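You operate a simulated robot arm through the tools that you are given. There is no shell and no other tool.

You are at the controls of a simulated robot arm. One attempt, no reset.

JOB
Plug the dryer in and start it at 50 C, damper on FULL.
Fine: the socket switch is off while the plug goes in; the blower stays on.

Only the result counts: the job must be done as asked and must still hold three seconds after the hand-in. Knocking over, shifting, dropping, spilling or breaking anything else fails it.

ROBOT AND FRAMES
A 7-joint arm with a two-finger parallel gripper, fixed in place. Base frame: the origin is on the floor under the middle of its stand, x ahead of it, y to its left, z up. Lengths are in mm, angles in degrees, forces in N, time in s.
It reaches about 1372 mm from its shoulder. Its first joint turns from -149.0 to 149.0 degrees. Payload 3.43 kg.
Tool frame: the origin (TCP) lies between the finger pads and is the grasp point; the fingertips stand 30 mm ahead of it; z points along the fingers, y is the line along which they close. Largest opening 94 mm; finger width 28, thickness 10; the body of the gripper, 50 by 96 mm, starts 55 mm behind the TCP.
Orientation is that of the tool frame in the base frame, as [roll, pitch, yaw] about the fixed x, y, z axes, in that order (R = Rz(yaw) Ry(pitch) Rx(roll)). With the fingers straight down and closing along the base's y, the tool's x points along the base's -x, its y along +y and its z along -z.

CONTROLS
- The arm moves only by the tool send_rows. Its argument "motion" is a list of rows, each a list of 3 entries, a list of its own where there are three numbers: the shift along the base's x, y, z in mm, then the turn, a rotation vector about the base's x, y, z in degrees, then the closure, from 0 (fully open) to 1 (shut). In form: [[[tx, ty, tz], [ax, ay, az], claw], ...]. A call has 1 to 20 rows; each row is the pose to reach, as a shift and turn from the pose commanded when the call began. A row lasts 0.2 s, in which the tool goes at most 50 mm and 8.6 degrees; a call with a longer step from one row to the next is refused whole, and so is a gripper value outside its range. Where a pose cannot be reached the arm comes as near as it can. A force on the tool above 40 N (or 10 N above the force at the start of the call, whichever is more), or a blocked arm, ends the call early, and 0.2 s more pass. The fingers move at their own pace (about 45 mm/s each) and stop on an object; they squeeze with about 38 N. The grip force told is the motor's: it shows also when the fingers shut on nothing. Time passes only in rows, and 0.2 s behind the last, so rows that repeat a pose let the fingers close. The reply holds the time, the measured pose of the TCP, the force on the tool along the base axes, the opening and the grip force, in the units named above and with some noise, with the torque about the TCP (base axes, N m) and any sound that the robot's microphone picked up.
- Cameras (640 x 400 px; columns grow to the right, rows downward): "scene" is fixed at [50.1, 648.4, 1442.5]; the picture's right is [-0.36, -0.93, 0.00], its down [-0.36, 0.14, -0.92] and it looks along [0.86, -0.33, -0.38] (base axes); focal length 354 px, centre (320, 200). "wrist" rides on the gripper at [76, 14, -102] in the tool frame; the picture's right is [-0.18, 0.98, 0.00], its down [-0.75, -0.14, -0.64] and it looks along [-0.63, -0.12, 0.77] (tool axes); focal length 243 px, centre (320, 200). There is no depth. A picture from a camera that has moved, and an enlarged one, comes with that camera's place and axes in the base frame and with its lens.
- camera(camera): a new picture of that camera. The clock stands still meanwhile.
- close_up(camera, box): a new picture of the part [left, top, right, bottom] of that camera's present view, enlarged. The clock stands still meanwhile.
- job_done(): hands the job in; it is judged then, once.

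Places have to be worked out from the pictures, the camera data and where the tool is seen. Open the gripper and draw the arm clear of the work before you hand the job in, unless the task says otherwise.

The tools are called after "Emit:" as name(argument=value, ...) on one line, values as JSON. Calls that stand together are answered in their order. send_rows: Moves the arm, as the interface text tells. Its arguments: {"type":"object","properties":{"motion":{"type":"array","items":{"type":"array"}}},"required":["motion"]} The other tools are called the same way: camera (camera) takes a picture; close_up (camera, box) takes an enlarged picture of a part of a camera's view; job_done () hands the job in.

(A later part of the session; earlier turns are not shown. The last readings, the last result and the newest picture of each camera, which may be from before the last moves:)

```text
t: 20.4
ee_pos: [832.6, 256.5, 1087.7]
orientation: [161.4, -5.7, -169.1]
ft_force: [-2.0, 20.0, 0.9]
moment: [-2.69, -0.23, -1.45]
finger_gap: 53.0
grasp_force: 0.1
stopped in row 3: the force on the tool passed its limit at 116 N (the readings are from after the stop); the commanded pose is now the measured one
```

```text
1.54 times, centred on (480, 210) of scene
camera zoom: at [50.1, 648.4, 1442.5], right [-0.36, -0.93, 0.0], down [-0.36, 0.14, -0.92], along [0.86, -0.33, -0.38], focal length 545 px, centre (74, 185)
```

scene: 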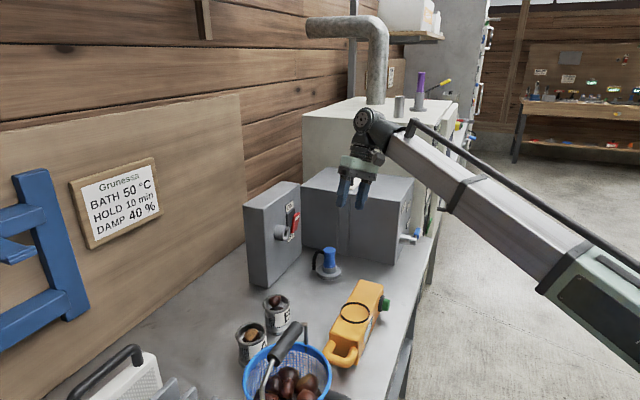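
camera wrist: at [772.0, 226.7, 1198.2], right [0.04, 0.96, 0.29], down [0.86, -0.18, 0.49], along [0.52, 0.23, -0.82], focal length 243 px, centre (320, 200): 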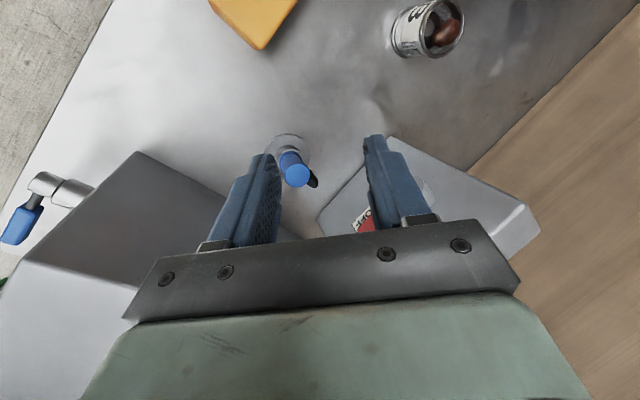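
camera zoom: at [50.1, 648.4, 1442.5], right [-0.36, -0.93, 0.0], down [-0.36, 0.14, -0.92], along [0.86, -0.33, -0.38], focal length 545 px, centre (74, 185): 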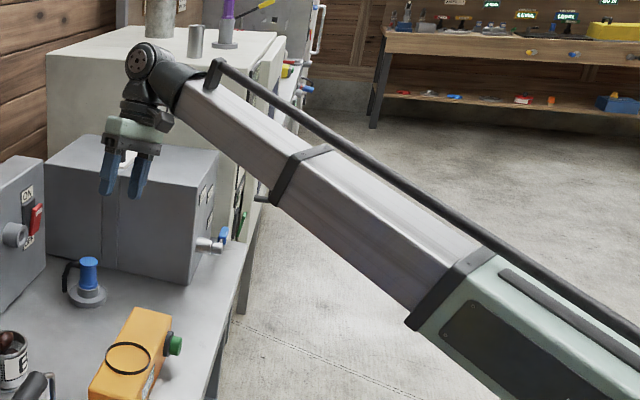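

The picture shows the camera mount touching the arm's own forearm, caused by the tilt at this height; nothing in the workshop was touched. I'll bring the tool upright, which swings the camera away from the forearm, and lower it a little.

Emit:
send_rows(motion=[[[0, 0, -8], [-4.3, -2.2, -2], 0], [[0, 0, -20], [-8.6, -4.4, -2], 0], [[0, 0, -35], [-12.9, -6.7, -1], 0], [[0, 0, -50], [-17.2, -8.9, 0], 0]])

Emit:
close_up(camera="scene", box=[300, 90, 460, 280])

```text
t: 20.8
ee_pos: [830.8, 258.8, 1082.3]
orientation: [164.3, -5.1, -170.9]
ft_force: [-0.3, 0.3, -0.5]
moment: [-0.11, -0.07, -0.06]
finger_gap: 87.3
grasp_force: 0.0
stopped in row 1: the force on the tool passed its limit at 52 N (the readings are from after the stop); the commanded pose is now the measured one
```

```text
2.11 times, centred on (380, 185) of scene
camera zoom: at [50.1, 648.4, 1442.5], right [-0.36, -0.93, 0.0], down [-0.36, 0.14, -0.92], along [0.86, -0.33, -0.38], focal length 746 px, centre (194, 232)
```

zoom: 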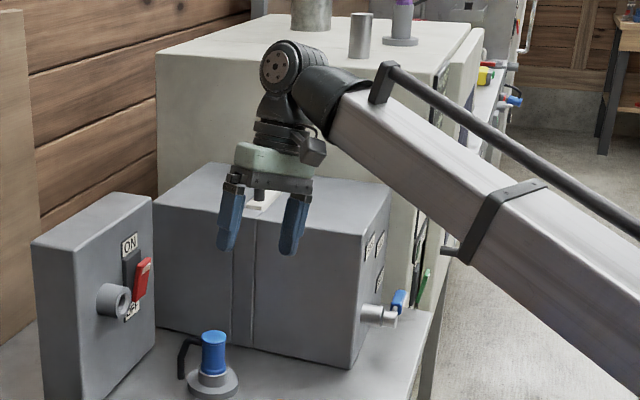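

The contact has relaxed and the tool force is back to zero. I'll continue bringing the tool upright and lower.

Emit:
send_rows(motion=[[[0, 0, -8], [-3.7, -1.2, -1], 0], [[0, 0, -20], [-7.4, -2.4, -1], 0], [[0, 0, -35], [-11.1, -3.6, -1], 0], [[0, 0, -50], [-14.6, -4.8, 0], 0]])

Emit:
close_up(camera="scene", box=[300, 90, 460, 280])

```text
t: 21.8
ee_pos: [830.1, 258.3, 1032.2]
orientation: [179.6, -2.5, -171.9]
ft_force: [-0.2, -0.1, 0.0]
moment: [-0.01, 0.01, -0.04]
finger_gap: 94.0
grasp_force: 0.0
```

```text
2.11 times, centred on (380, 185) of scene
camera zoom: at [50.1, 648.4, 1442.5], right [-0.36, -0.93, 0.0], down [-0.36, 0.14, -0.92], along [0.86, -0.33, -0.38], focal length 746 px, centre (194, 232)
```

zoom: 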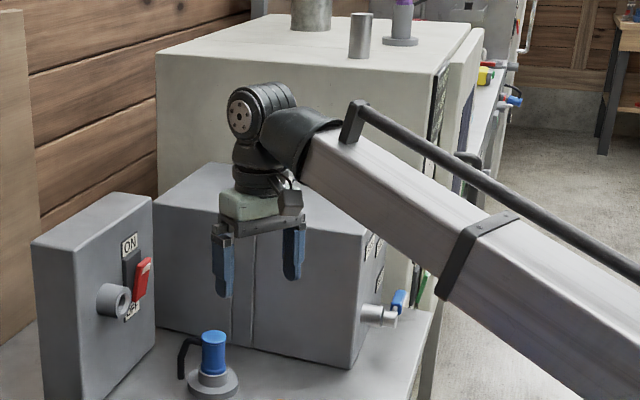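

The tool is upright and clear. I'll yaw it to square with the bench and move over the plug, staying about 70 mm above it.

Emit:
send_rows(motion=[[[10, 2, 0], [0.16, -0.49, 7.4], 0], [[28, 7, 0], [0.32, -0.98, 14.8], 0], [[48, 12, -10], [0.49, -1.46, 22.1], 0], [[68, 17, -25], [0.65, -1.95, 29.5], 0], [[88, 21.4, -47], [0.81, -2.44, 36.9], 0], [[88, 21.4, -47], [0.81, -2.44, 36.9], 0]])

Emit:
camera(camera="wrist")

Emit:
close_up(camera="scene", box=[260, 120, 420, 290])

```text
t: 23.2
ee_pos: [918.7, 278.3, 986.4]
orientation: [179.9, 0.0, -134.9]
ft_force: [-0.4, 0.4, 0.6]
moment: [-0.02, 0.01, 0.0]
finger_gap: 93.9
grasp_force: 0.0
```

```text
taken
camera wrist: at [856.1, 234.7, 1090.2], right [-0.57, 0.82, 0.0], down [0.63, 0.43, 0.64], along [0.53, 0.36, -0.77], focal length 243 px, centre (320, 200)
```

wrist: 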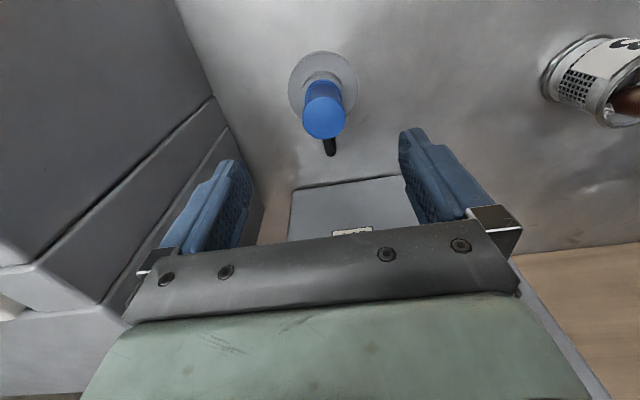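

```text
2.35 times, centred on (340, 205) of scene
camera zoom: at [50.1, 648.4, 1442.5], right [-0.36, -0.93, 0.0], down [-0.36, 0.14, -0.92], along [0.86, -0.33, -0.38], focal length 833 px, centre (273, 188)
```

zoom: 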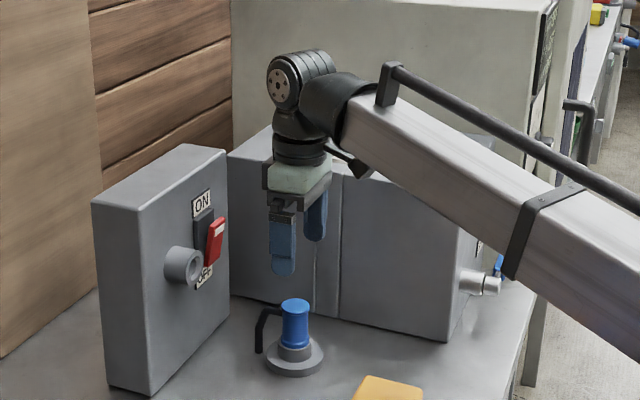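

I'm above the plug and see the cable on the wall side, so fingers closing along the bench direction will miss it. I'll zoom in to fix the plug centre precisely.

Emit:
close_up(camera="wrist", box=[270, 35, 380, 175])

Emit:
close_up(camera="scene", box=[300, 225, 356, 285])

```text
2.86 times, centred on (325, 105) of wrist
camera zoom: at [856.1, 234.7, 1090.2], right [-0.57, 0.82, 0.0], down [0.63, 0.43, 0.64], along [0.53, 0.36, -0.77], focal length 693 px, centre (306, 471)
```

zoom: 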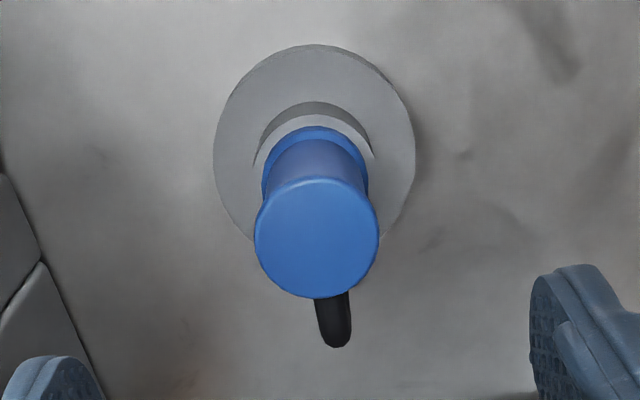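

```text
6.67 times, centred on (328, 255) of scene
camera zoom: at [50.1, 648.4, 1442.5], right [-0.36, -0.93, 0.0], down [-0.36, 0.14, -0.92], along [0.86, -0.33, -0.38], focal length 2361 px, centre (267, -167)
```

zoom: 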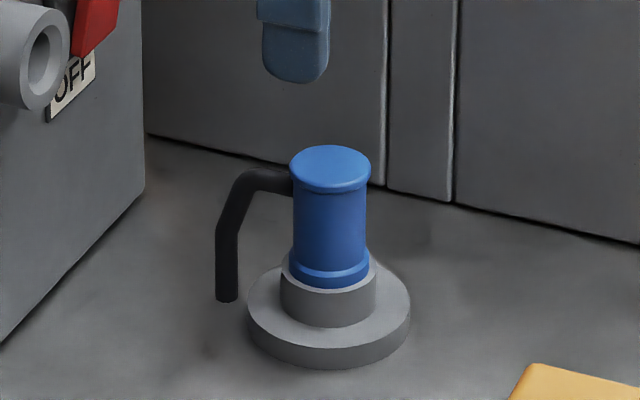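

The plug top centre is at about (919.3, 281.3, 886.5) and its blue body bottom at about z 828. I'll centre over it and descend so the fingertips end just above the holder collar, without closing yet.

Emit:
send_rows(motion=[[[-0.3, 2.7, -20], [0, 0, 0], 0], [[-0.3, 2.7, -60], [0, 0, 0], 0], [[-0.3, 2.7, -95], [0, 0, 0], 0], [[-0.3, 2.7, -115], [0, 0, 0], 0], [[-0.3, 2.7, -125], [0, 0, 0], 0]])

Emit:
camera(camera="wrist")

Emit:
close_up(camera="scene", box=[270, 180, 400, 290])

```text
t: 24.4
ee_pos: [919.5, 282.2, 858.8]
orientation: [179.8, 0.1, -135.0]
ft_force: [-0.2, -0.6, -0.3]
moment: [-0.01, 0.0, 0.03]
finger_gap: 93.9
grasp_force: 0.0
```

```text
taken
camera wrist: at [856.6, 238.6, 964.2], right [-0.56, 0.83, 0.0], down [0.63, 0.43, 0.64], along [0.53, 0.36, -0.77], focal length 243 px, centre (320, 200)
```

wrist: 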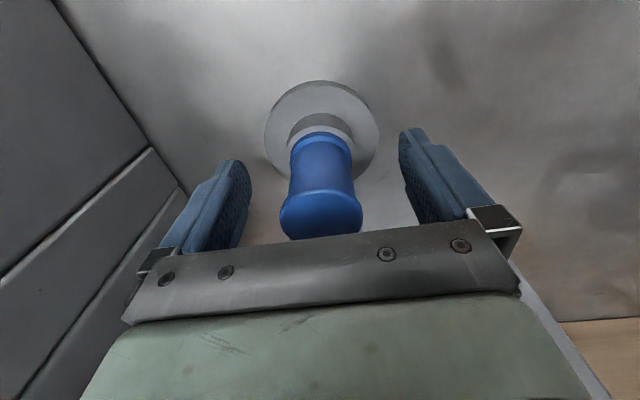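

```text
3.64 times, centred on (335, 235) of scene
camera zoom: at [50.1, 648.4, 1442.5], right [-0.36, -0.93, 0.0], down [-0.36, 0.14, -0.92], along [0.86, -0.33, -0.38], focal length 1288 px, centre (266, 73)
```

zoom: 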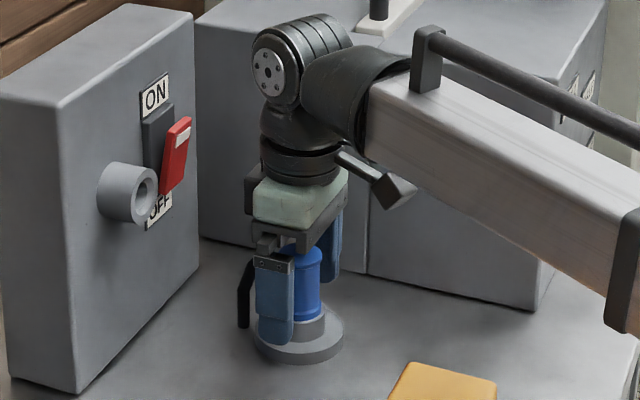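

The fingers straddle the plug evenly, with tips at about z 832. I'll close on it and watch the gap.

Emit:
send_rows(motion=[[[0, 0, 0], [0, 0, 0], 1], [[0, 0, 0], [0, 0, 0], 1], [[0, 0, 0], [0, 0, 0], 1], [[0, 0, 0], [0, 0, 0], 1], [[0, 0, 0], [0, 0, 0], 1], [[0, 0, 0], [0, 0, 0], 1]])

Emit:
camera(camera="wrist")

Emit:
close_up(camera="scene", box=[290, 220, 370, 290])

```text
t: 25.8
ee_pos: [919.8, 282.1, 858.9]
orientation: [179.9, 0.1, -135.0]
ft_force: [-4.9, 3.3, -1.5]
moment: [0.2, 0.14, -0.03]
finger_gap: 45.0
grasp_force: 44.9
```

```text
taken
camera wrist: at [856.3, 238.9, 964.2], right [-0.56, 0.83, 0.0], down [0.63, 0.43, 0.64], along [0.53, 0.36, -0.77], focal length 243 px, centre (320, 200)
```

wrist: 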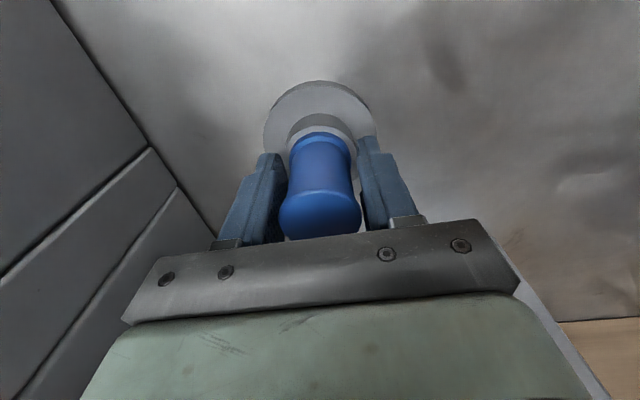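

```text
5.71 times, centred on (330, 255) of scene
camera zoom: at [50.1, 648.4, 1442.5], right [-0.36, -0.93, 0.0], down [-0.36, 0.14, -0.92], along [0.86, -0.33, -0.38], focal length 2024 px, centre (263, -114)
```

zoom: 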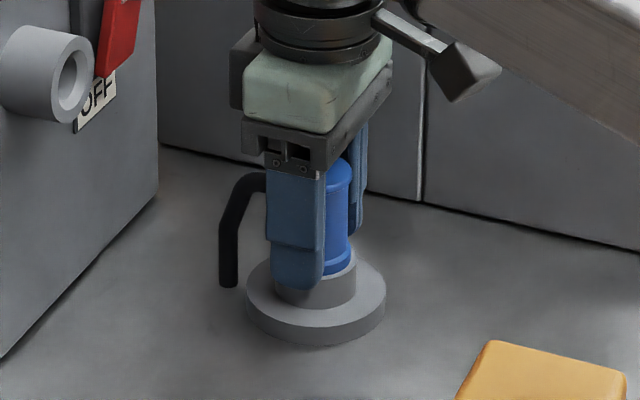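

The gap stopped at 45 mm, which matches the holder's collar rather than the plug. I'll open, raise 10 mm and close again on the blue body only.

Emit:
send_rows(motion=[[[0, 0, 0], [0, 0, 0], 0.3], [[0, 0, 0], [0, 0, 0], 0.3], [[0, 0, 5], [0, 0, 0], 0.3], [[0, 0, 10], [0, 0, 0], 0.3], [[0, 0, 10], [0, 0, 0], 1], [[0, 0, 10], [0, 0, 0], 1], [[0, 0, 10], [0, 0, 0], 1], [[0, 0, 10], [0, 0, 0], 1]])

Emit:
camera(camera="wrist")

Emit:
close_up(camera="scene", box=[290, 220, 370, 290])

```text
t: 27.6
ee_pos: [918.3, 282.2, 870.2]
orientation: [179.9, 0.0, -135.0]
ft_force: [-0.4, 0.0, -0.4]
moment: [0.01, -0.03, -0.01]
finger_gap: 37.1
grasp_force: 38.2
```

```text
taken
camera wrist: at [855.7, 238.1, 974.8], right [-0.56, 0.83, 0.0], down [0.63, 0.43, 0.64], along [0.53, 0.36, -0.77], focal length 243 px, centre (320, 200)
```

wrist: 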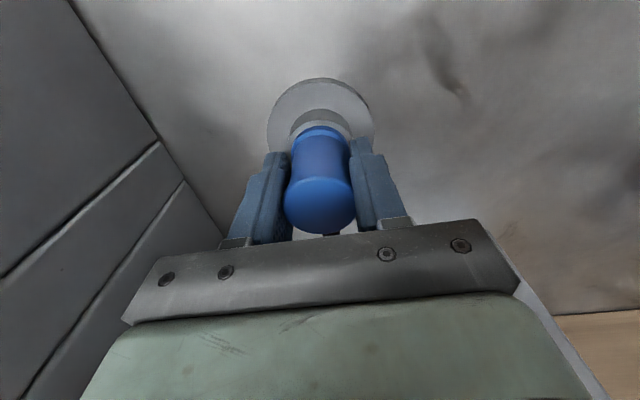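

```text
5.71 times, centred on (330, 255) of scene
camera zoom: at [50.1, 648.4, 1442.5], right [-0.36, -0.93, 0.0], down [-0.36, 0.14, -0.92], along [0.86, -0.33, -0.38], focal length 2024 px, centre (263, -114)
```

zoom: 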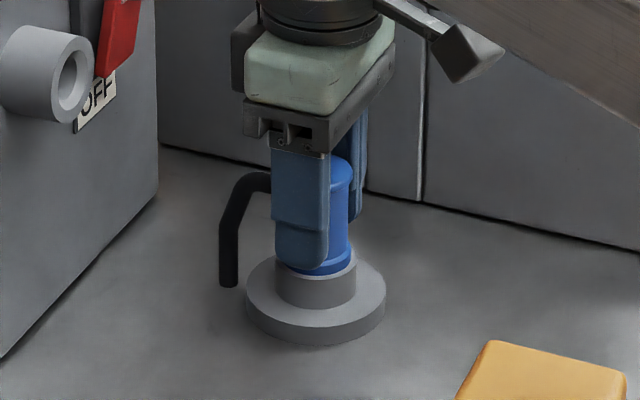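

The gap is 37 mm with the plug held. I'll lift slowly and check that only the plug comes up and the holder stays put.

Emit:
send_rows(motion=[[[0, 0, 4], [0, 0, 0], 1], [[0, 0, 10], [0, 0, 0], 1], [[0, 0, 20], [0, 0, 0], 1], [[0, 0, 35], [0, 0, 0], 1], [[0, 0, 55], [0, 0, 0], 1], [[0, 0, 80], [0, 0, 0], 1]])

Emit:
camera(camera="wrist")

Emit:
close_up(camera="scene", box=[270, 180, 390, 290])

```text
t: 29.0
ee_pos: [919.6, 282.6, 948.9]
orientation: [179.9, 0.0, -135.0]
ft_force: [0.7, 0.5, -1.6]
moment: [-0.01, 0.01, 0.04]
finger_gap: 37.3
grasp_force: 38.2
```

```text
taken
camera wrist: at [856.6, 238.4, 1053.9], right [-0.56, 0.83, 0.0], down [0.63, 0.43, 0.64], along [0.53, 0.36, -0.77], focal length 243 px, centre (320, 200)
```

wrist: 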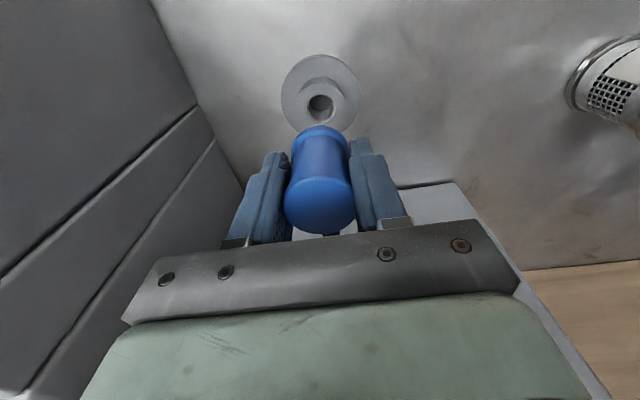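

```text
3.64 times, centred on (330, 235) of scene
camera zoom: at [50.1, 648.4, 1442.5], right [-0.36, -0.93, 0.0], down [-0.36, 0.14, -0.92], along [0.86, -0.33, -0.38], focal length 1288 px, centre (284, 73)
```

zoom: 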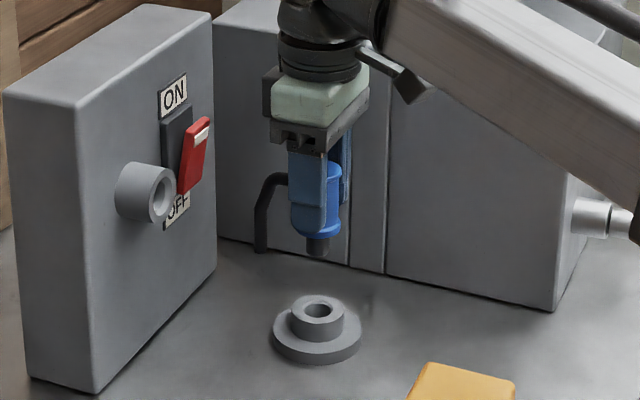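

The plug is out cleanly with its round dark nose, and the holder is undisturbed. I'll carry it out in front of the outlet at about z 1045 and rotate it 90° so the nose points into the socket face.

Emit:
send_rows(motion=[[[-35, -3, 30], [0, 0, 0], 1], [[-70, -7, 60], [0, 0, 0], 1], [[-105, -10, 85], [5.79, -5.79, 0], 1], [[-133, -12, 93], [11.57, -11.57, 0], 1], [[-133, -12, 93], [17.36, -17.36, 0], 1], [[-133, -12, 93], [23.14, -23.14, 0], 1], [[-133, -12, 93], [28.93, -28.93, 0], 1], [[-133, -12, 93], [34.71, -34.71, 0], 1], [[-133, -12, 93], [40.5, -40.5, 0], 1], [[-133, -12, 93], [46.28, -46.28, 0], 1], [[-133, -12, 93], [52.07, -52.07, 0], 1], [[-133, -12, 93], [57.85, -57.85, 0], 1], [[-133, -12, 93], [63.64, -63.64, 0], 1]])

Emit:
camera(camera="wrist")

Emit:
camera(camera="scene")

Emit:
close_up(camera="scene", box=[240, 120, 420, 290])

```text
t: 31.8
ee_pos: [787.4, 269.7, 1043.0]
orientation: [11.0, 89.9, 55.9]
ft_force: [-0.7, 0.3, -0.9]
moment: [-0.04, 0.04, 0.0]
finger_gap: 37.0
grasp_force: 37.4
```

```text
taken
camera wrist: at [705.1, 207.6, 968.7], right [-0.69, 0.69, 0.18], down [-0.35, -0.55, 0.75], along [0.63, 0.46, 0.63], focal length 243 px, centre (320, 200)
```

wrist: 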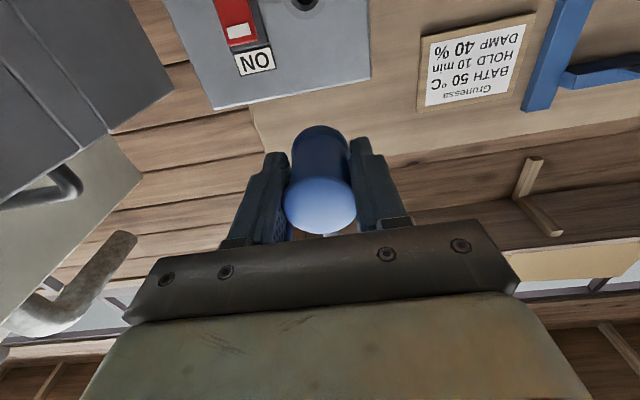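

```text
taken
```

scene: 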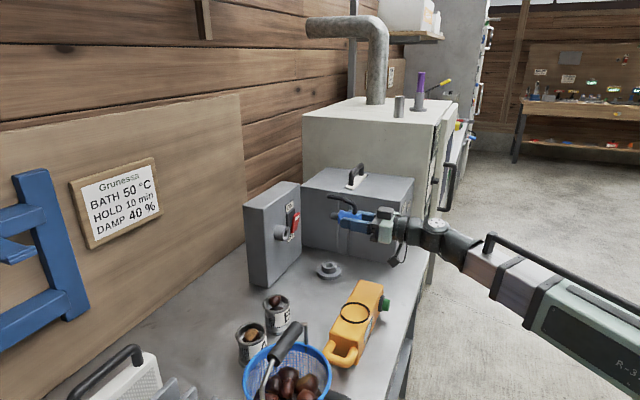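

```text
2.35 times, centred on (330, 205) of scene
camera zoom: at [50.1, 648.4, 1442.5], right [-0.36, -0.93, 0.0], down [-0.36, 0.14, -0.92], along [0.86, -0.33, -0.38], focal length 833 px, centre (296, 188)
```

zoom: 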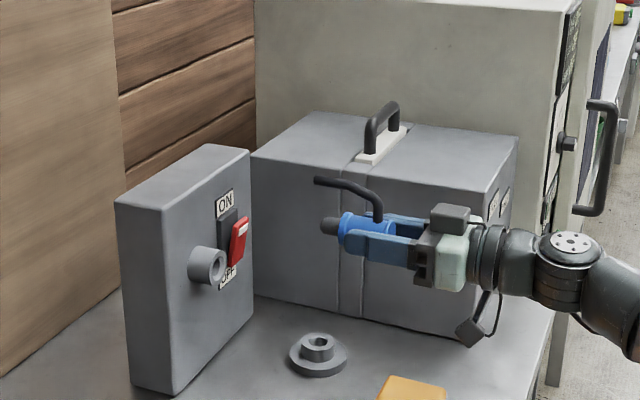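

The plug is horizontal, cable up, directly in line with the outlet (u offset about 0). I'll advance at this height to about 25 mm short of the ring, lower to just above axis height, and re-measure.

Emit:
send_rows(motion=[[[25, 25, 0], [0, 0, 0], 1], [[50, 50, 0], [0, 0, 0], 1], [[74.2, 74.2, 0], [0, 0, 0], 1], [[74.2, 74.2, -25], [0, 0, 0], 1], [[74.2, 74.2, -50], [0, 0, 0], 1], [[74.2, 74.2, -68], [0, 0, 0], 1]])

Emit:
camera(camera="wrist")

Emit:
close_up(camera="wrist", box=[240, 20, 400, 160])

Emit:
close_up(camera="scene", box=[265, 190, 345, 270])

Emit:
close_up(camera="scene", box=[240, 170, 440, 320])

```text
t: 33.2
ee_pos: [860.4, 344.8, 975.0]
orientation: [132.8, 90.0, 177.9]
ft_force: [0.0, 0.3, -1.0]
moment: [-0.05, 0.03, -0.01]
finger_gap: 37.0
grasp_force: 37.6
```

```text
taken
camera wrist: at [778.0, 282.2, 900.5], right [-0.7, 0.69, 0.18], down [-0.35, -0.55, 0.75], along [0.62, 0.46, 0.63], focal length 243 px, centre (320, 200)
```

wrist: 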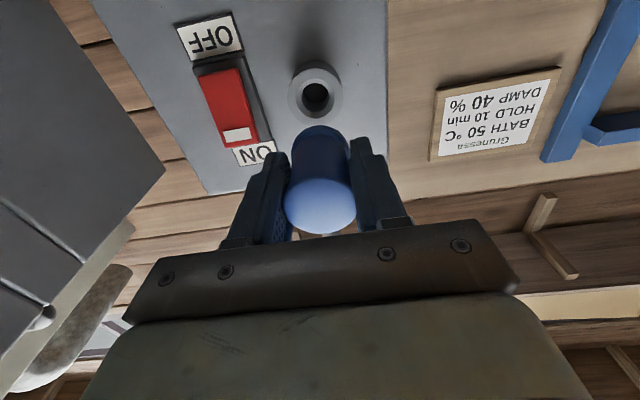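

```text
2.86 times, centred on (320, 90) of wrist
camera zoom: at [778.0, 282.2, 900.5], right [-0.7, 0.69, 0.18], down [-0.35, -0.55, 0.75], along [0.62, 0.46, 0.63], focal length 693 px, centre (320, 514)
```

zoom: 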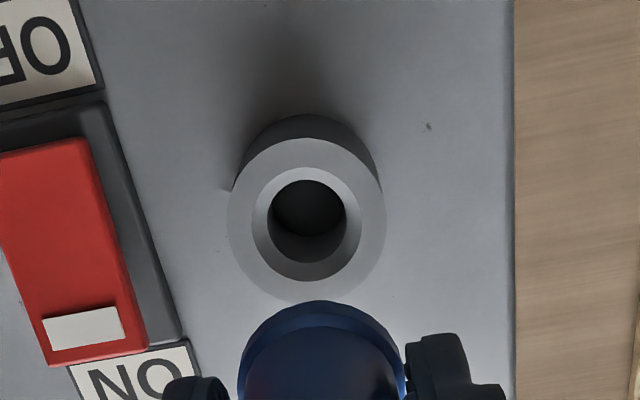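

```text
5.00 times, centred on (305, 230) of scene
camera zoom: at [50.1, 648.4, 1442.5], right [-0.36, -0.93, 0.0], down [-0.36, 0.14, -0.92], along [0.86, -0.33, -0.38], focal length 1771 px, centre (395, 50)
```

zoom: 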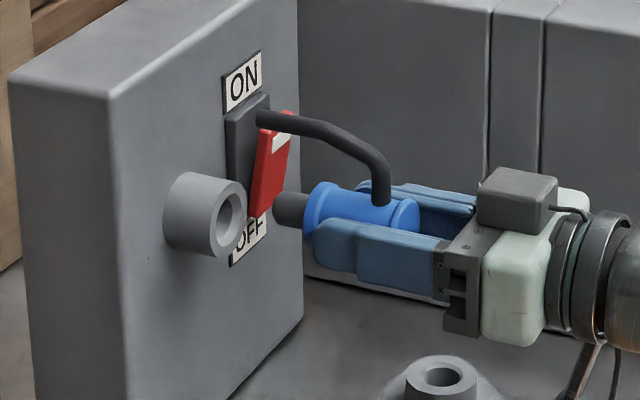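

```text
2.67 times, centred on (340, 245) of scene
camera zoom: at [50.1, 648.4, 1442.5], right [-0.36, -0.93, 0.0], down [-0.36, 0.14, -0.92], along [0.86, -0.33, -0.38], focal length 944 px, centre (267, 80)
```

zoom: 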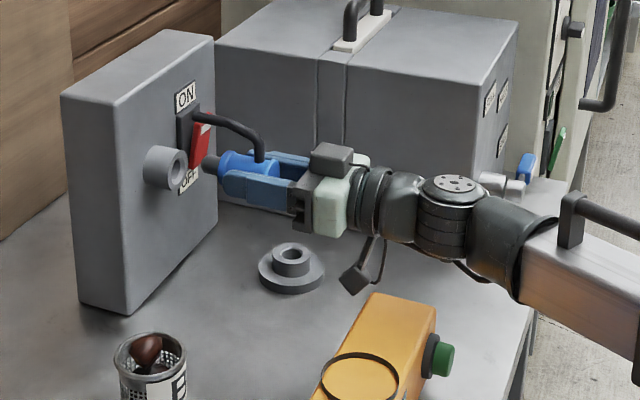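

The ring centre solves to about z 961.5 and within 1 mm laterally of my axis; the nose tip is about 33 mm short. I'll ease forward 12 mm, drop to axis height, correct 0.7 mm sideways, and re-check.

Emit:
send_rows(motion=[[[9, 8, 0], [0, 0, 0], 1], [[9, 8, -8], [0, 0, 0], 1], [[9, 8, -15], [0, 0, 0], 1], [[9, 8, -15], [0, 0, 0], 1]])

Emit:
close_up(camera="wrist", box=[240, 20, 400, 160])

Emit:
close_up(camera="scene", box=[275, 200, 335, 260])

Emit:
close_up(camera="scene", box=[280, 190, 440, 310])

```text
t: 34.2
ee_pos: [869.7, 353.3, 960.9]
orientation: [49.1, 90.0, 94.0]
ft_force: [0.6, 0.1, -1.3]
moment: [-0.02, 0.04, 0.02]
finger_gap: 37.0
grasp_force: 38.3
```

```text
2.86 times, centred on (320, 90) of wrist
camera zoom: at [787.5, 290.3, 886.0], right [-0.7, 0.69, 0.18], down [-0.35, -0.55, 0.75], along [0.63, 0.46, 0.63], focal length 693 px, centre (320, 514)
```

zoom: 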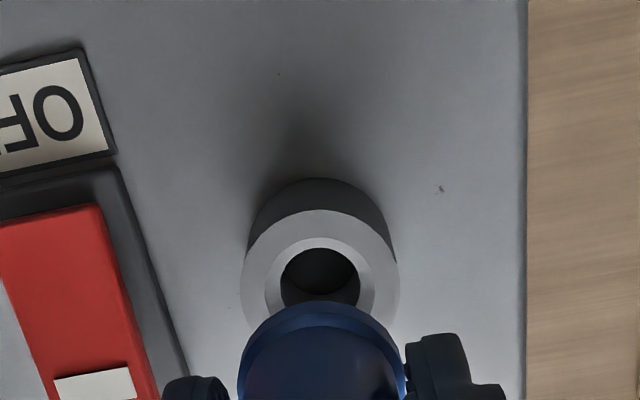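

```text
6.67 times, centred on (305, 230) of scene
camera zoom: at [50.1, 648.4, 1442.5], right [-0.36, -0.93, 0.0], down [-0.36, 0.14, -0.92], along [0.86, -0.33, -0.38], focal length 2361 px, centre (420, 0)
```

zoom: 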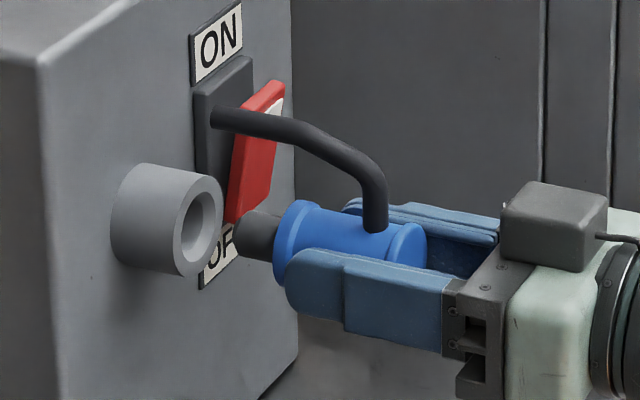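

```text
3.33 times, centred on (360, 250) of scene
camera zoom: at [50.1, 648.4, 1442.5], right [-0.36, -0.93, 0.0], down [-0.36, 0.14, -0.92], along [0.86, -0.33, -0.38], focal length 1180 px, centre (187, 33)
```

zoom: 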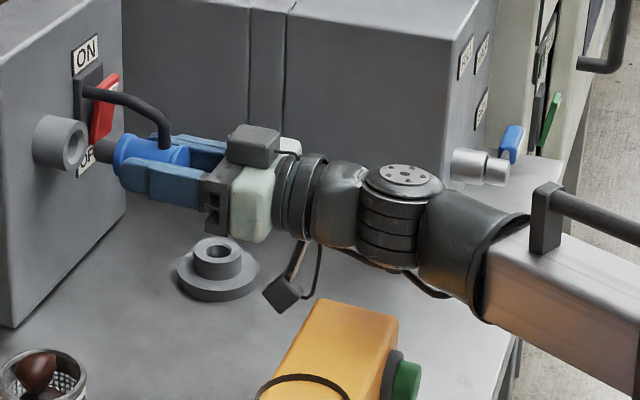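

Ring and tool axis agree to within about 1 mm. I'll zoom in more to check that the plug is not pitched in the grip.

Emit:
close_up(camera="scene", box=[300, 215, 335, 245])

Emit:
close_up(camera="wrist", box=[270, 110, 370, 250])

```text
13.33 times, centred on (318, 230) of scene
camera zoom: at [50.1, 648.4, 1442.5], right [-0.36, -0.93, 0.0], down [-0.36, 0.14, -0.92], along [0.86, -0.33, -0.38], focal length 4722 px, centre (353, -200)
```

zoom: 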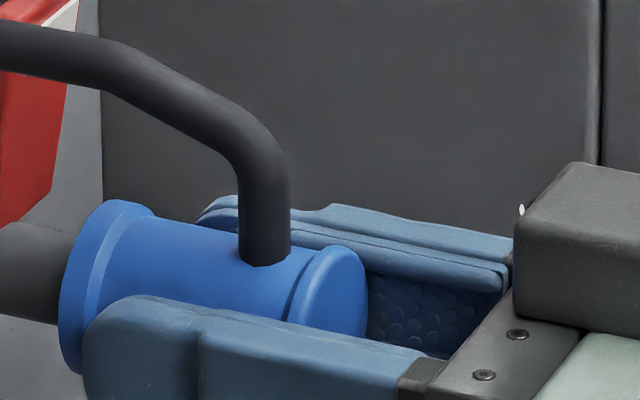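

```text
2.86 times, centred on (320, 180) of wrist
camera zoom: at [787.5, 290.3, 886.0], right [-0.7, 0.69, 0.18], down [-0.35, -0.55, 0.75], along [0.63, 0.46, 0.63], focal length 693 px, centre (320, 257)
```

zoom: 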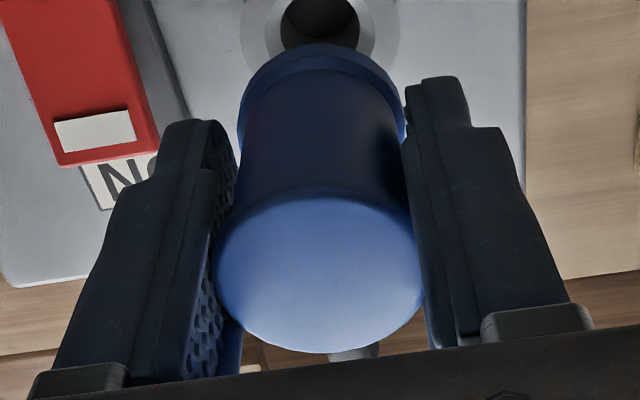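

The plug is level to within about 1° and on the ring axis to within about 0.5 mm. I'll push in along the socket axis in small steps, first to about 30 mm, watching forces.

Emit:
send_rows(motion=[[[7, 7, 0], [0, 0, 0], 1], [[13, 13, 0], [0, 0, 0], 1], [[15, 15, 0], [0, 0, 0], 1], [[17, 17, 0], [0, 0, 0], 1], [[19, 19, 0], [0, 0, 0], 1], [[21, 21, 0], [0, 0, 0], 1]])

Emit:
close_up(camera="scene", box=[275, 200, 335, 260])

Emit:
close_up(camera="wrist", box=[240, 60, 400, 200])

```text
t: 35.6
ee_pos: [890.2, 371.9, 959.9]
orientation: [-133.7, 89.9, -88.7]
ft_force: [-0.8, 0.2, -2.0]
moment: [-0.03, 0.05, 0.01]
finger_gap: 37.3
grasp_force: 38.3
```

```text
6.67 times, centred on (305, 230) of scene
camera zoom: at [50.1, 648.4, 1442.5], right [-0.36, -0.93, 0.0], down [-0.36, 0.14, -0.92], along [0.86, -0.33, -0.38], focal length 2361 px, centre (420, 0)
```

zoom: 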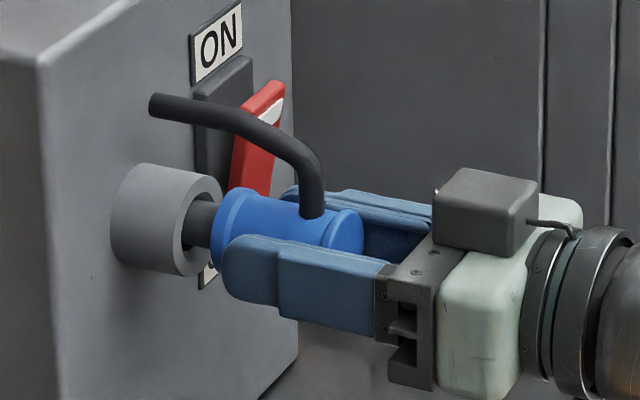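

```text
2.86 times, centred on (320, 130) of wrist
camera zoom: at [808.8, 311.0, 885.8], right [-0.7, 0.69, 0.18], down [-0.35, -0.55, 0.75], along [0.63, 0.46, 0.63], focal length 693 px, centre (320, 400)
```

zoom: 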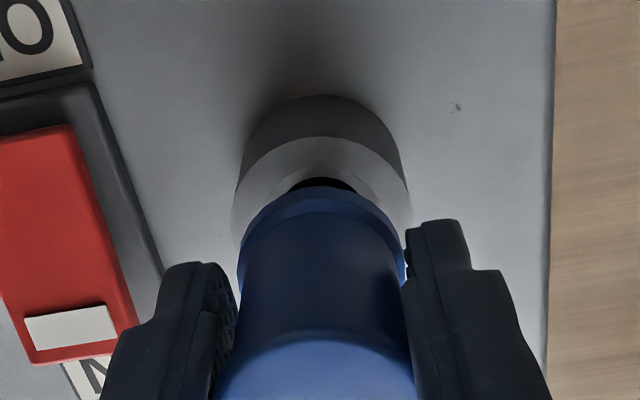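

The nose has entered the ring with no side force. I'll continue about 14 mm more until it seats.

Emit:
send_rows(motion=[[[2, 2, 0], [0, 0, 0], 1], [[4, 4, 0], [0, 0, 0], 1], [[6, 6, 0], [0, 0, 0], 1], [[7.5, 7.5, 0], [0, 0, 0], 1], [[9, 9, 0], [0, 0, 0], 1], [[10, 10, 0], [0, 0, 0], 1]])

Emit:
close_up(camera="scene", box=[275, 200, 335, 260])

Emit:
close_up(camera="wrist", box=[240, 60, 400, 200])

```text
t: 37.0
ee_pos: [899.3, 383.6, 960.4]
orientation: [-133.6, 89.9, -88.5]
ft_force: [-3.4, -0.5, -6.8]
moment: [-0.19, 0.21, 0.06]
finger_gap: 37.0
grasp_force: 37.7
```

```text
6.67 times, centred on (305, 230) of scene
camera zoom: at [50.1, 648.4, 1442.5], right [-0.36, -0.93, 0.0], down [-0.36, 0.14, -0.92], along [0.86, -0.33, -0.38], focal length 2361 px, centre (420, 0)
```

zoom: 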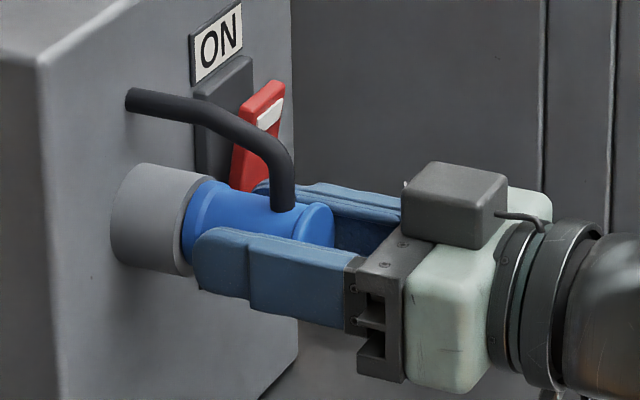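

```text
2.86 times, centred on (320, 130) of wrist
camera zoom: at [819.0, 320.6, 886.0], right [-0.7, 0.69, 0.18], down [-0.35, -0.55, 0.75], along [0.62, 0.46, 0.63], focal length 693 px, centre (320, 400)
```

zoom: 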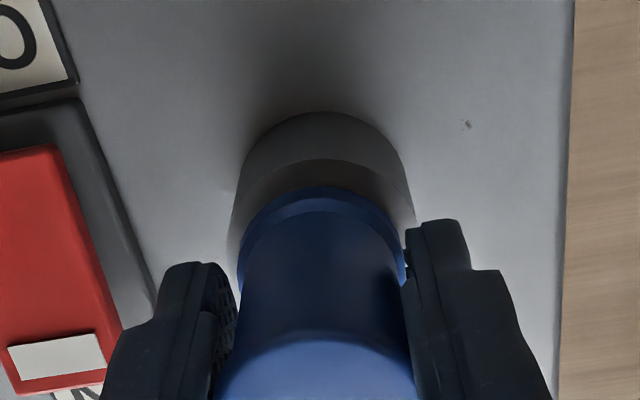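

It is nearly seated, with about 2–4 mm of travel left. I'll press gently until firm contact.

Emit:
send_rows(motion=[[[0.8, 0.8, -0.4], [0, 0, 0], 1], [[1.6, 1.6, -0.6], [0, 0, 0], 1], [[2.4, 2.4, -0.6], [0, 0, 0], 1], [[3.2, 3.2, -0.6], [0, 0, 0], 1], [[4, 4, -0.6], [0, 0, 0], 1]])

Emit:
close_up(camera="scene", box=[275, 200, 335, 260])

Emit:
close_up(camera="wrist", box=[240, 60, 400, 200])

```text
t: 38.2
ee_pos: [902.3, 384.8, 960.2]
orientation: [20.1, 89.9, 65.0]
ft_force: [-23.2, -27.6, -0.9]
moment: [0.15, 0.02, -0.22]
finger_gap: 37.5
grasp_force: 37.7
```

```text
6.67 times, centred on (305, 230) of scene
camera zoom: at [50.1, 648.4, 1442.5], right [-0.36, -0.93, 0.0], down [-0.36, 0.14, -0.92], along [0.86, -0.33, -0.38], focal length 2361 px, centre (420, 0)
```

zoom: 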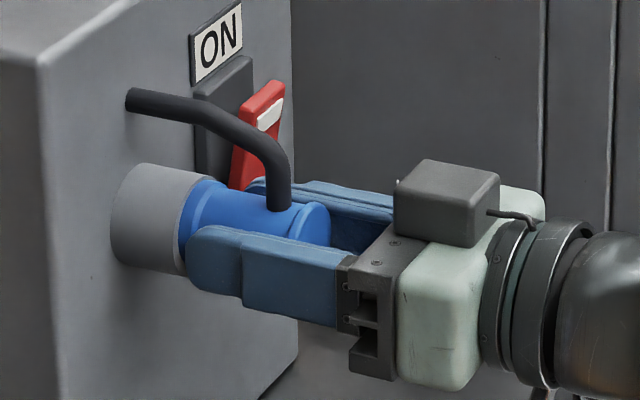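

```text
2.86 times, centred on (320, 130) of wrist
camera zoom: at [821.1, 323.2, 886.1], right [-0.69, 0.69, 0.18], down [-0.35, -0.55, 0.75], along [0.63, 0.46, 0.63], focal length 693 px, centre (320, 400)
```

zoom: 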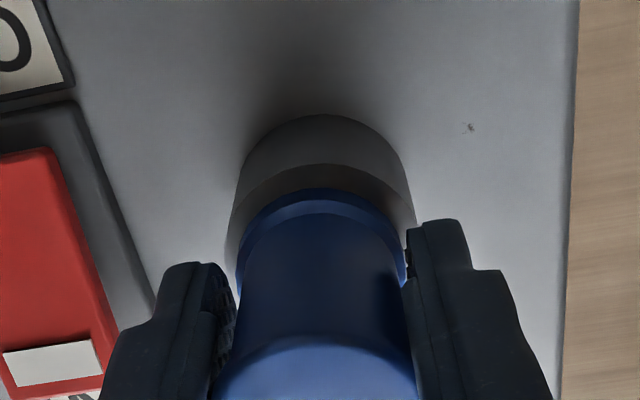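

Firm contact at about 36 N. I'll zoom in to see whether the plug's flange is flush with the ring.

Emit:
close_up(camera="scene", box=[283, 210, 318, 240])

Emit:
close_up(camera="wrist", box=[280, 90, 360, 160])

```text
13.33 times, centred on (300, 225) of scene
camera zoom: at [50.1, 648.4, 1442.5], right [-0.36, -0.93, 0.0], down [-0.36, 0.14, -0.92], along [0.86, -0.33, -0.38], focal length 4722 px, centre (580, -133)
```

zoom: 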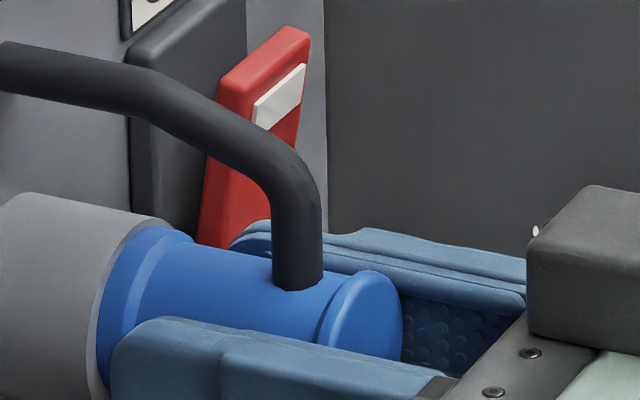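

```text
5.71 times, centred on (320, 125) of wrist
camera zoom: at [821.1, 323.2, 886.1], right [-0.69, 0.69, 0.18], down [-0.35, -0.55, 0.75], along [0.63, 0.46, 0.63], focal length 1386 px, centre (320, 629)
```

zoom: 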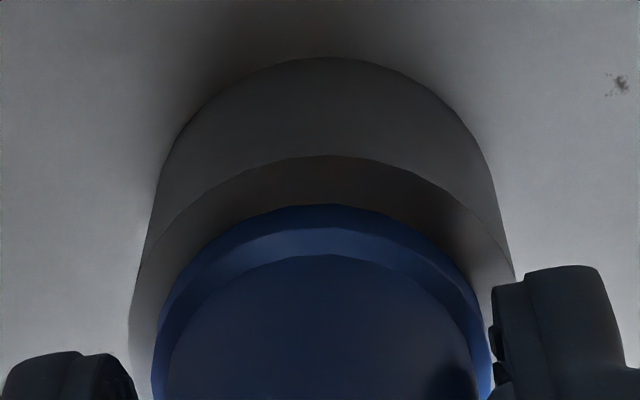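

The flange is flush on the ring, so the plug is seated. I'll open the fingers partway and back straight out along the axis.

Emit:
send_rows(motion=[[[-0.5, -0.5, 0], [0, 0, 0], 0.4], [[-0.5, -0.5, 0], [0, 0, 0], 0.4], [[-0.5, -0.5, 0], [0, 0, 0], 0.4], [[-10, -10, 0], [0, 0, 0], 0.4], [[-25, -25, 0], [0, 0, 0], 0.4], [[-45, -45, 0], [0, 0, 0], 0.4]])

Emit:
camera(camera="wrist")

Emit:
close_up(camera="scene", box=[260, 180, 400, 290])

Emit:
camera(camera="scene")

```text
t: 39.6
ee_pos: [857.2, 341.1, 958.9]
orientation: [38.3, 89.8, 83.4]
ft_force: [-0.5, 0.3, 0.5]
moment: [0.02, 0.0, -0.02]
finger_gap: 56.5
grasp_force: 0.0
```

```text
taken
camera wrist: at [775.9, 278.8, 885.2], right [-0.7, 0.69, 0.18], down [-0.35, -0.55, 0.75], along [0.62, 0.46, 0.63], focal length 243 px, centre (320, 200)
```

wrist: 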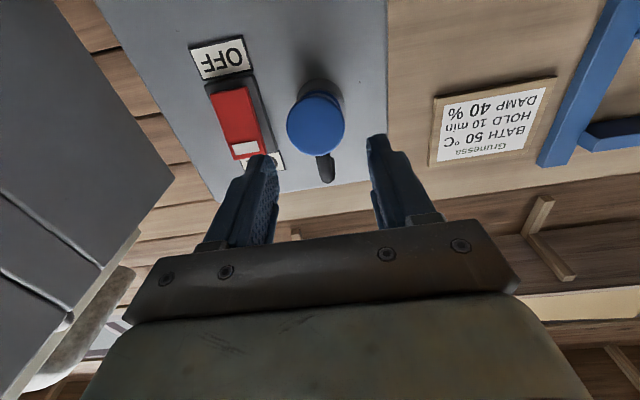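

```text
3.64 times, centred on (330, 235) of scene
camera zoom: at [50.1, 648.4, 1442.5], right [-0.36, -0.93, 0.0], down [-0.36, 0.14, -0.92], along [0.86, -0.33, -0.38], focal length 1288 px, centre (284, 73)
```

zoom: 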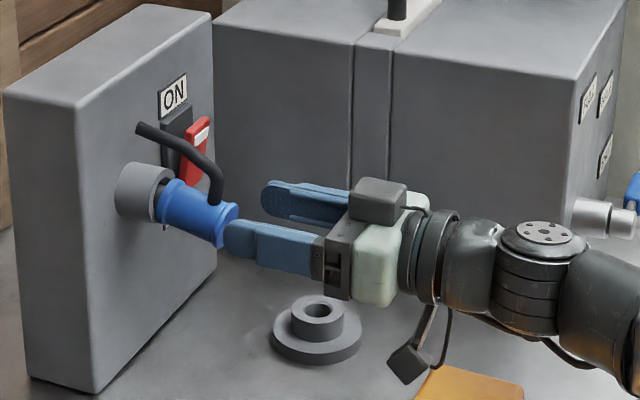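

```text
taken
```

scene: 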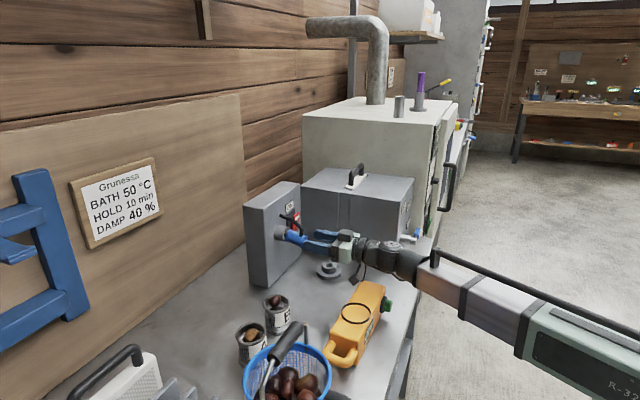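

The plug now sits tilted in the ring, so it wasn't fully home. I'll look closely before correcting.

Emit:
close_up(camera="scene", box=[283, 205, 335, 250])

Emit:
close_up(camera="wrist", box=[270, 60, 370, 200])

```text
8.89 times, centred on (309, 228) of scene
camera zoom: at [50.1, 648.4, 1442.5], right [-0.36, -0.93, 0.0], down [-0.36, 0.14, -0.92], along [0.86, -0.33, -0.38], focal length 3148 px, centre (418, -44)
```

zoom: 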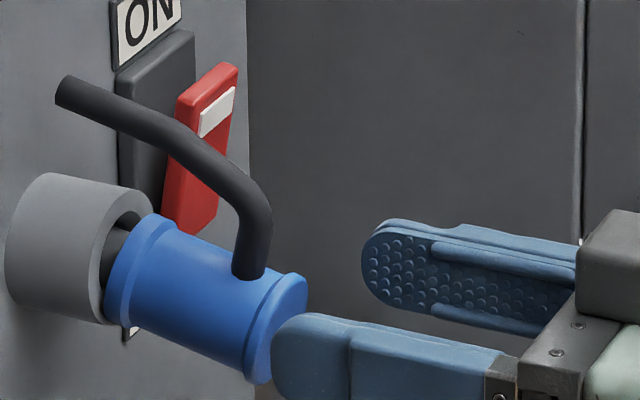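

```text
2.86 times, centred on (320, 130) of wrist
camera zoom: at [775.9, 278.8, 885.2], right [-0.7, 0.69, 0.18], down [-0.35, -0.55, 0.75], along [0.62, 0.46, 0.63], focal length 693 px, centre (320, 400)
```

zoom: 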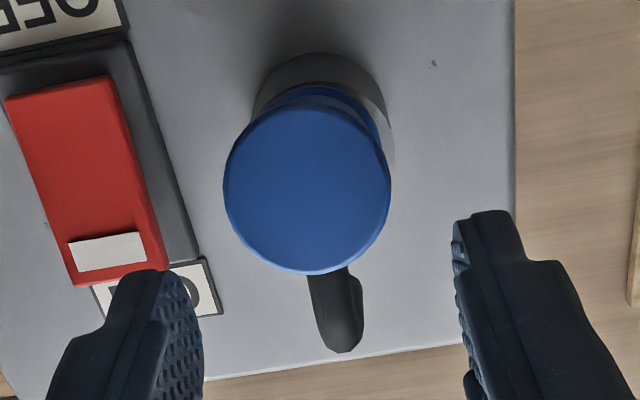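

I'll take a tighter look at the gap between ring and flange to judge how far in the nose really is.

Emit:
close_up(camera="scene", box=[284, 215, 312, 243])

Emit:
close_up(camera="wrist", box=[290, 70, 350, 130])

```text
14.29 times, centred on (298, 229) of scene
camera zoom: at [50.1, 648.4, 1442.5], right [-0.36, -0.93, 0.0], down [-0.36, 0.14, -0.92], along [0.86, -0.33, -0.38], focal length 5059 px, centre (634, -214)
```

zoom: 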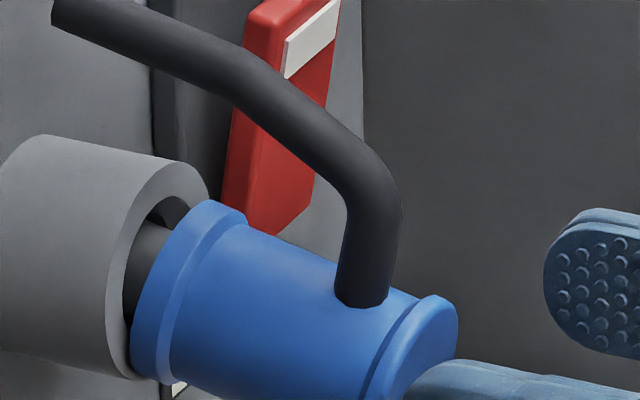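

```text
6.67 times, centred on (320, 100) of wrist
camera zoom: at [775.9, 278.8, 885.2], right [-0.7, 0.69, 0.18], down [-0.35, -0.55, 0.75], along [0.62, 0.46, 0.63], focal length 1618 px, centre (320, 867)
```

zoom: 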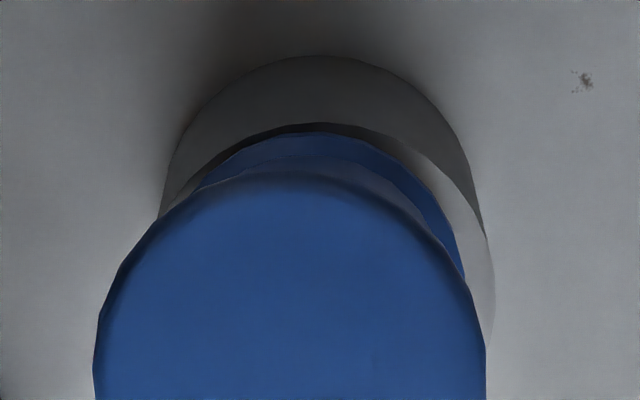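

The plug droops about 9° and has backed out a few mm. I'll close the fingers and push squarely on its back face with the fingertips to drive it fully home, since a push isn't limited by grip friction.

Emit:
send_rows(motion=[[[0, 0, -3], [0, 0, 0], 1], [[0, 0, -6], [0, 0, 0], 1], [[0, 0, -6], [0, 0, 0], 1], [[0, 0, -6], [0, 0, 0], 1], [[4, 4, -6], [0, 0, 0], 1], [[6, 6, -6], [0, 0, 0], 1], [[7.5, 7.5, -6], [0, 0, 0], 1], [[9, 9, -6], [0, 0, 0], 1], [[10, 10, -6], [0, 0, 0], 1]])

Emit:
close_up(camera="scene", box=[275, 200, 335, 260])

Emit:
camera(camera="wrist")

```text
t: 41.6
ee_pos: [865.1, 348.3, 955.7]
orientation: [17.6, 89.8, 62.4]
ft_force: [-11.0, -11.7, 5.8]
moment: [0.23, -0.29, 0.01]
finger_gap: 0.0
grasp_force: 32.6
stopped in row 9: the force on the tool passed its limit at 43 N (the readings are from after the stop); the commanded pose is now the measured one
```

```text
6.67 times, centred on (305, 230) of scene
camera zoom: at [50.1, 648.4, 1442.5], right [-0.36, -0.93, 0.0], down [-0.36, 0.14, -0.92], along [0.86, -0.33, -0.38], focal length 2361 px, centre (420, 0)
```

zoom: 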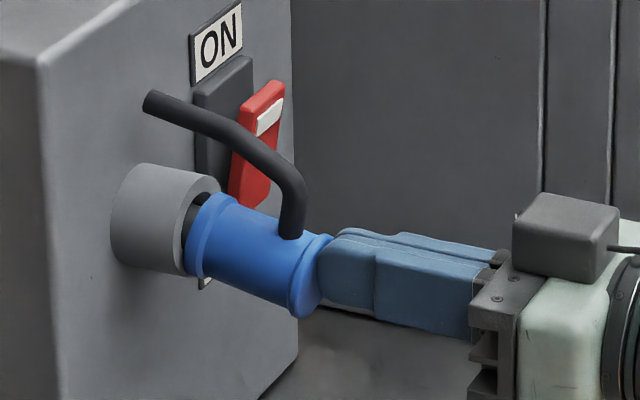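

```text
taken
camera wrist: at [784.4, 286.8, 881.6], right [-0.7, 0.69, 0.19], down [-0.36, -0.56, 0.75], along [0.62, 0.46, 0.63], focal length 243 px, centre (320, 200)
```

wrist: 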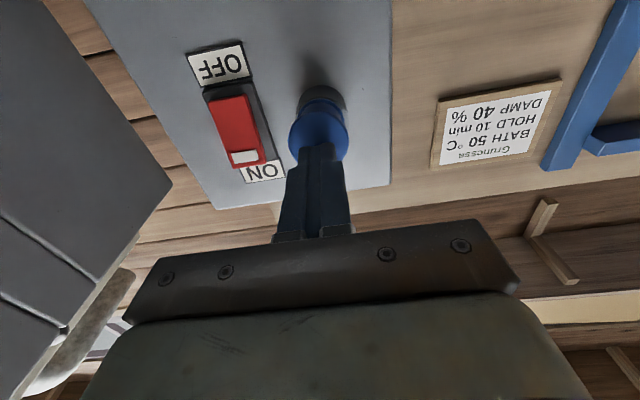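

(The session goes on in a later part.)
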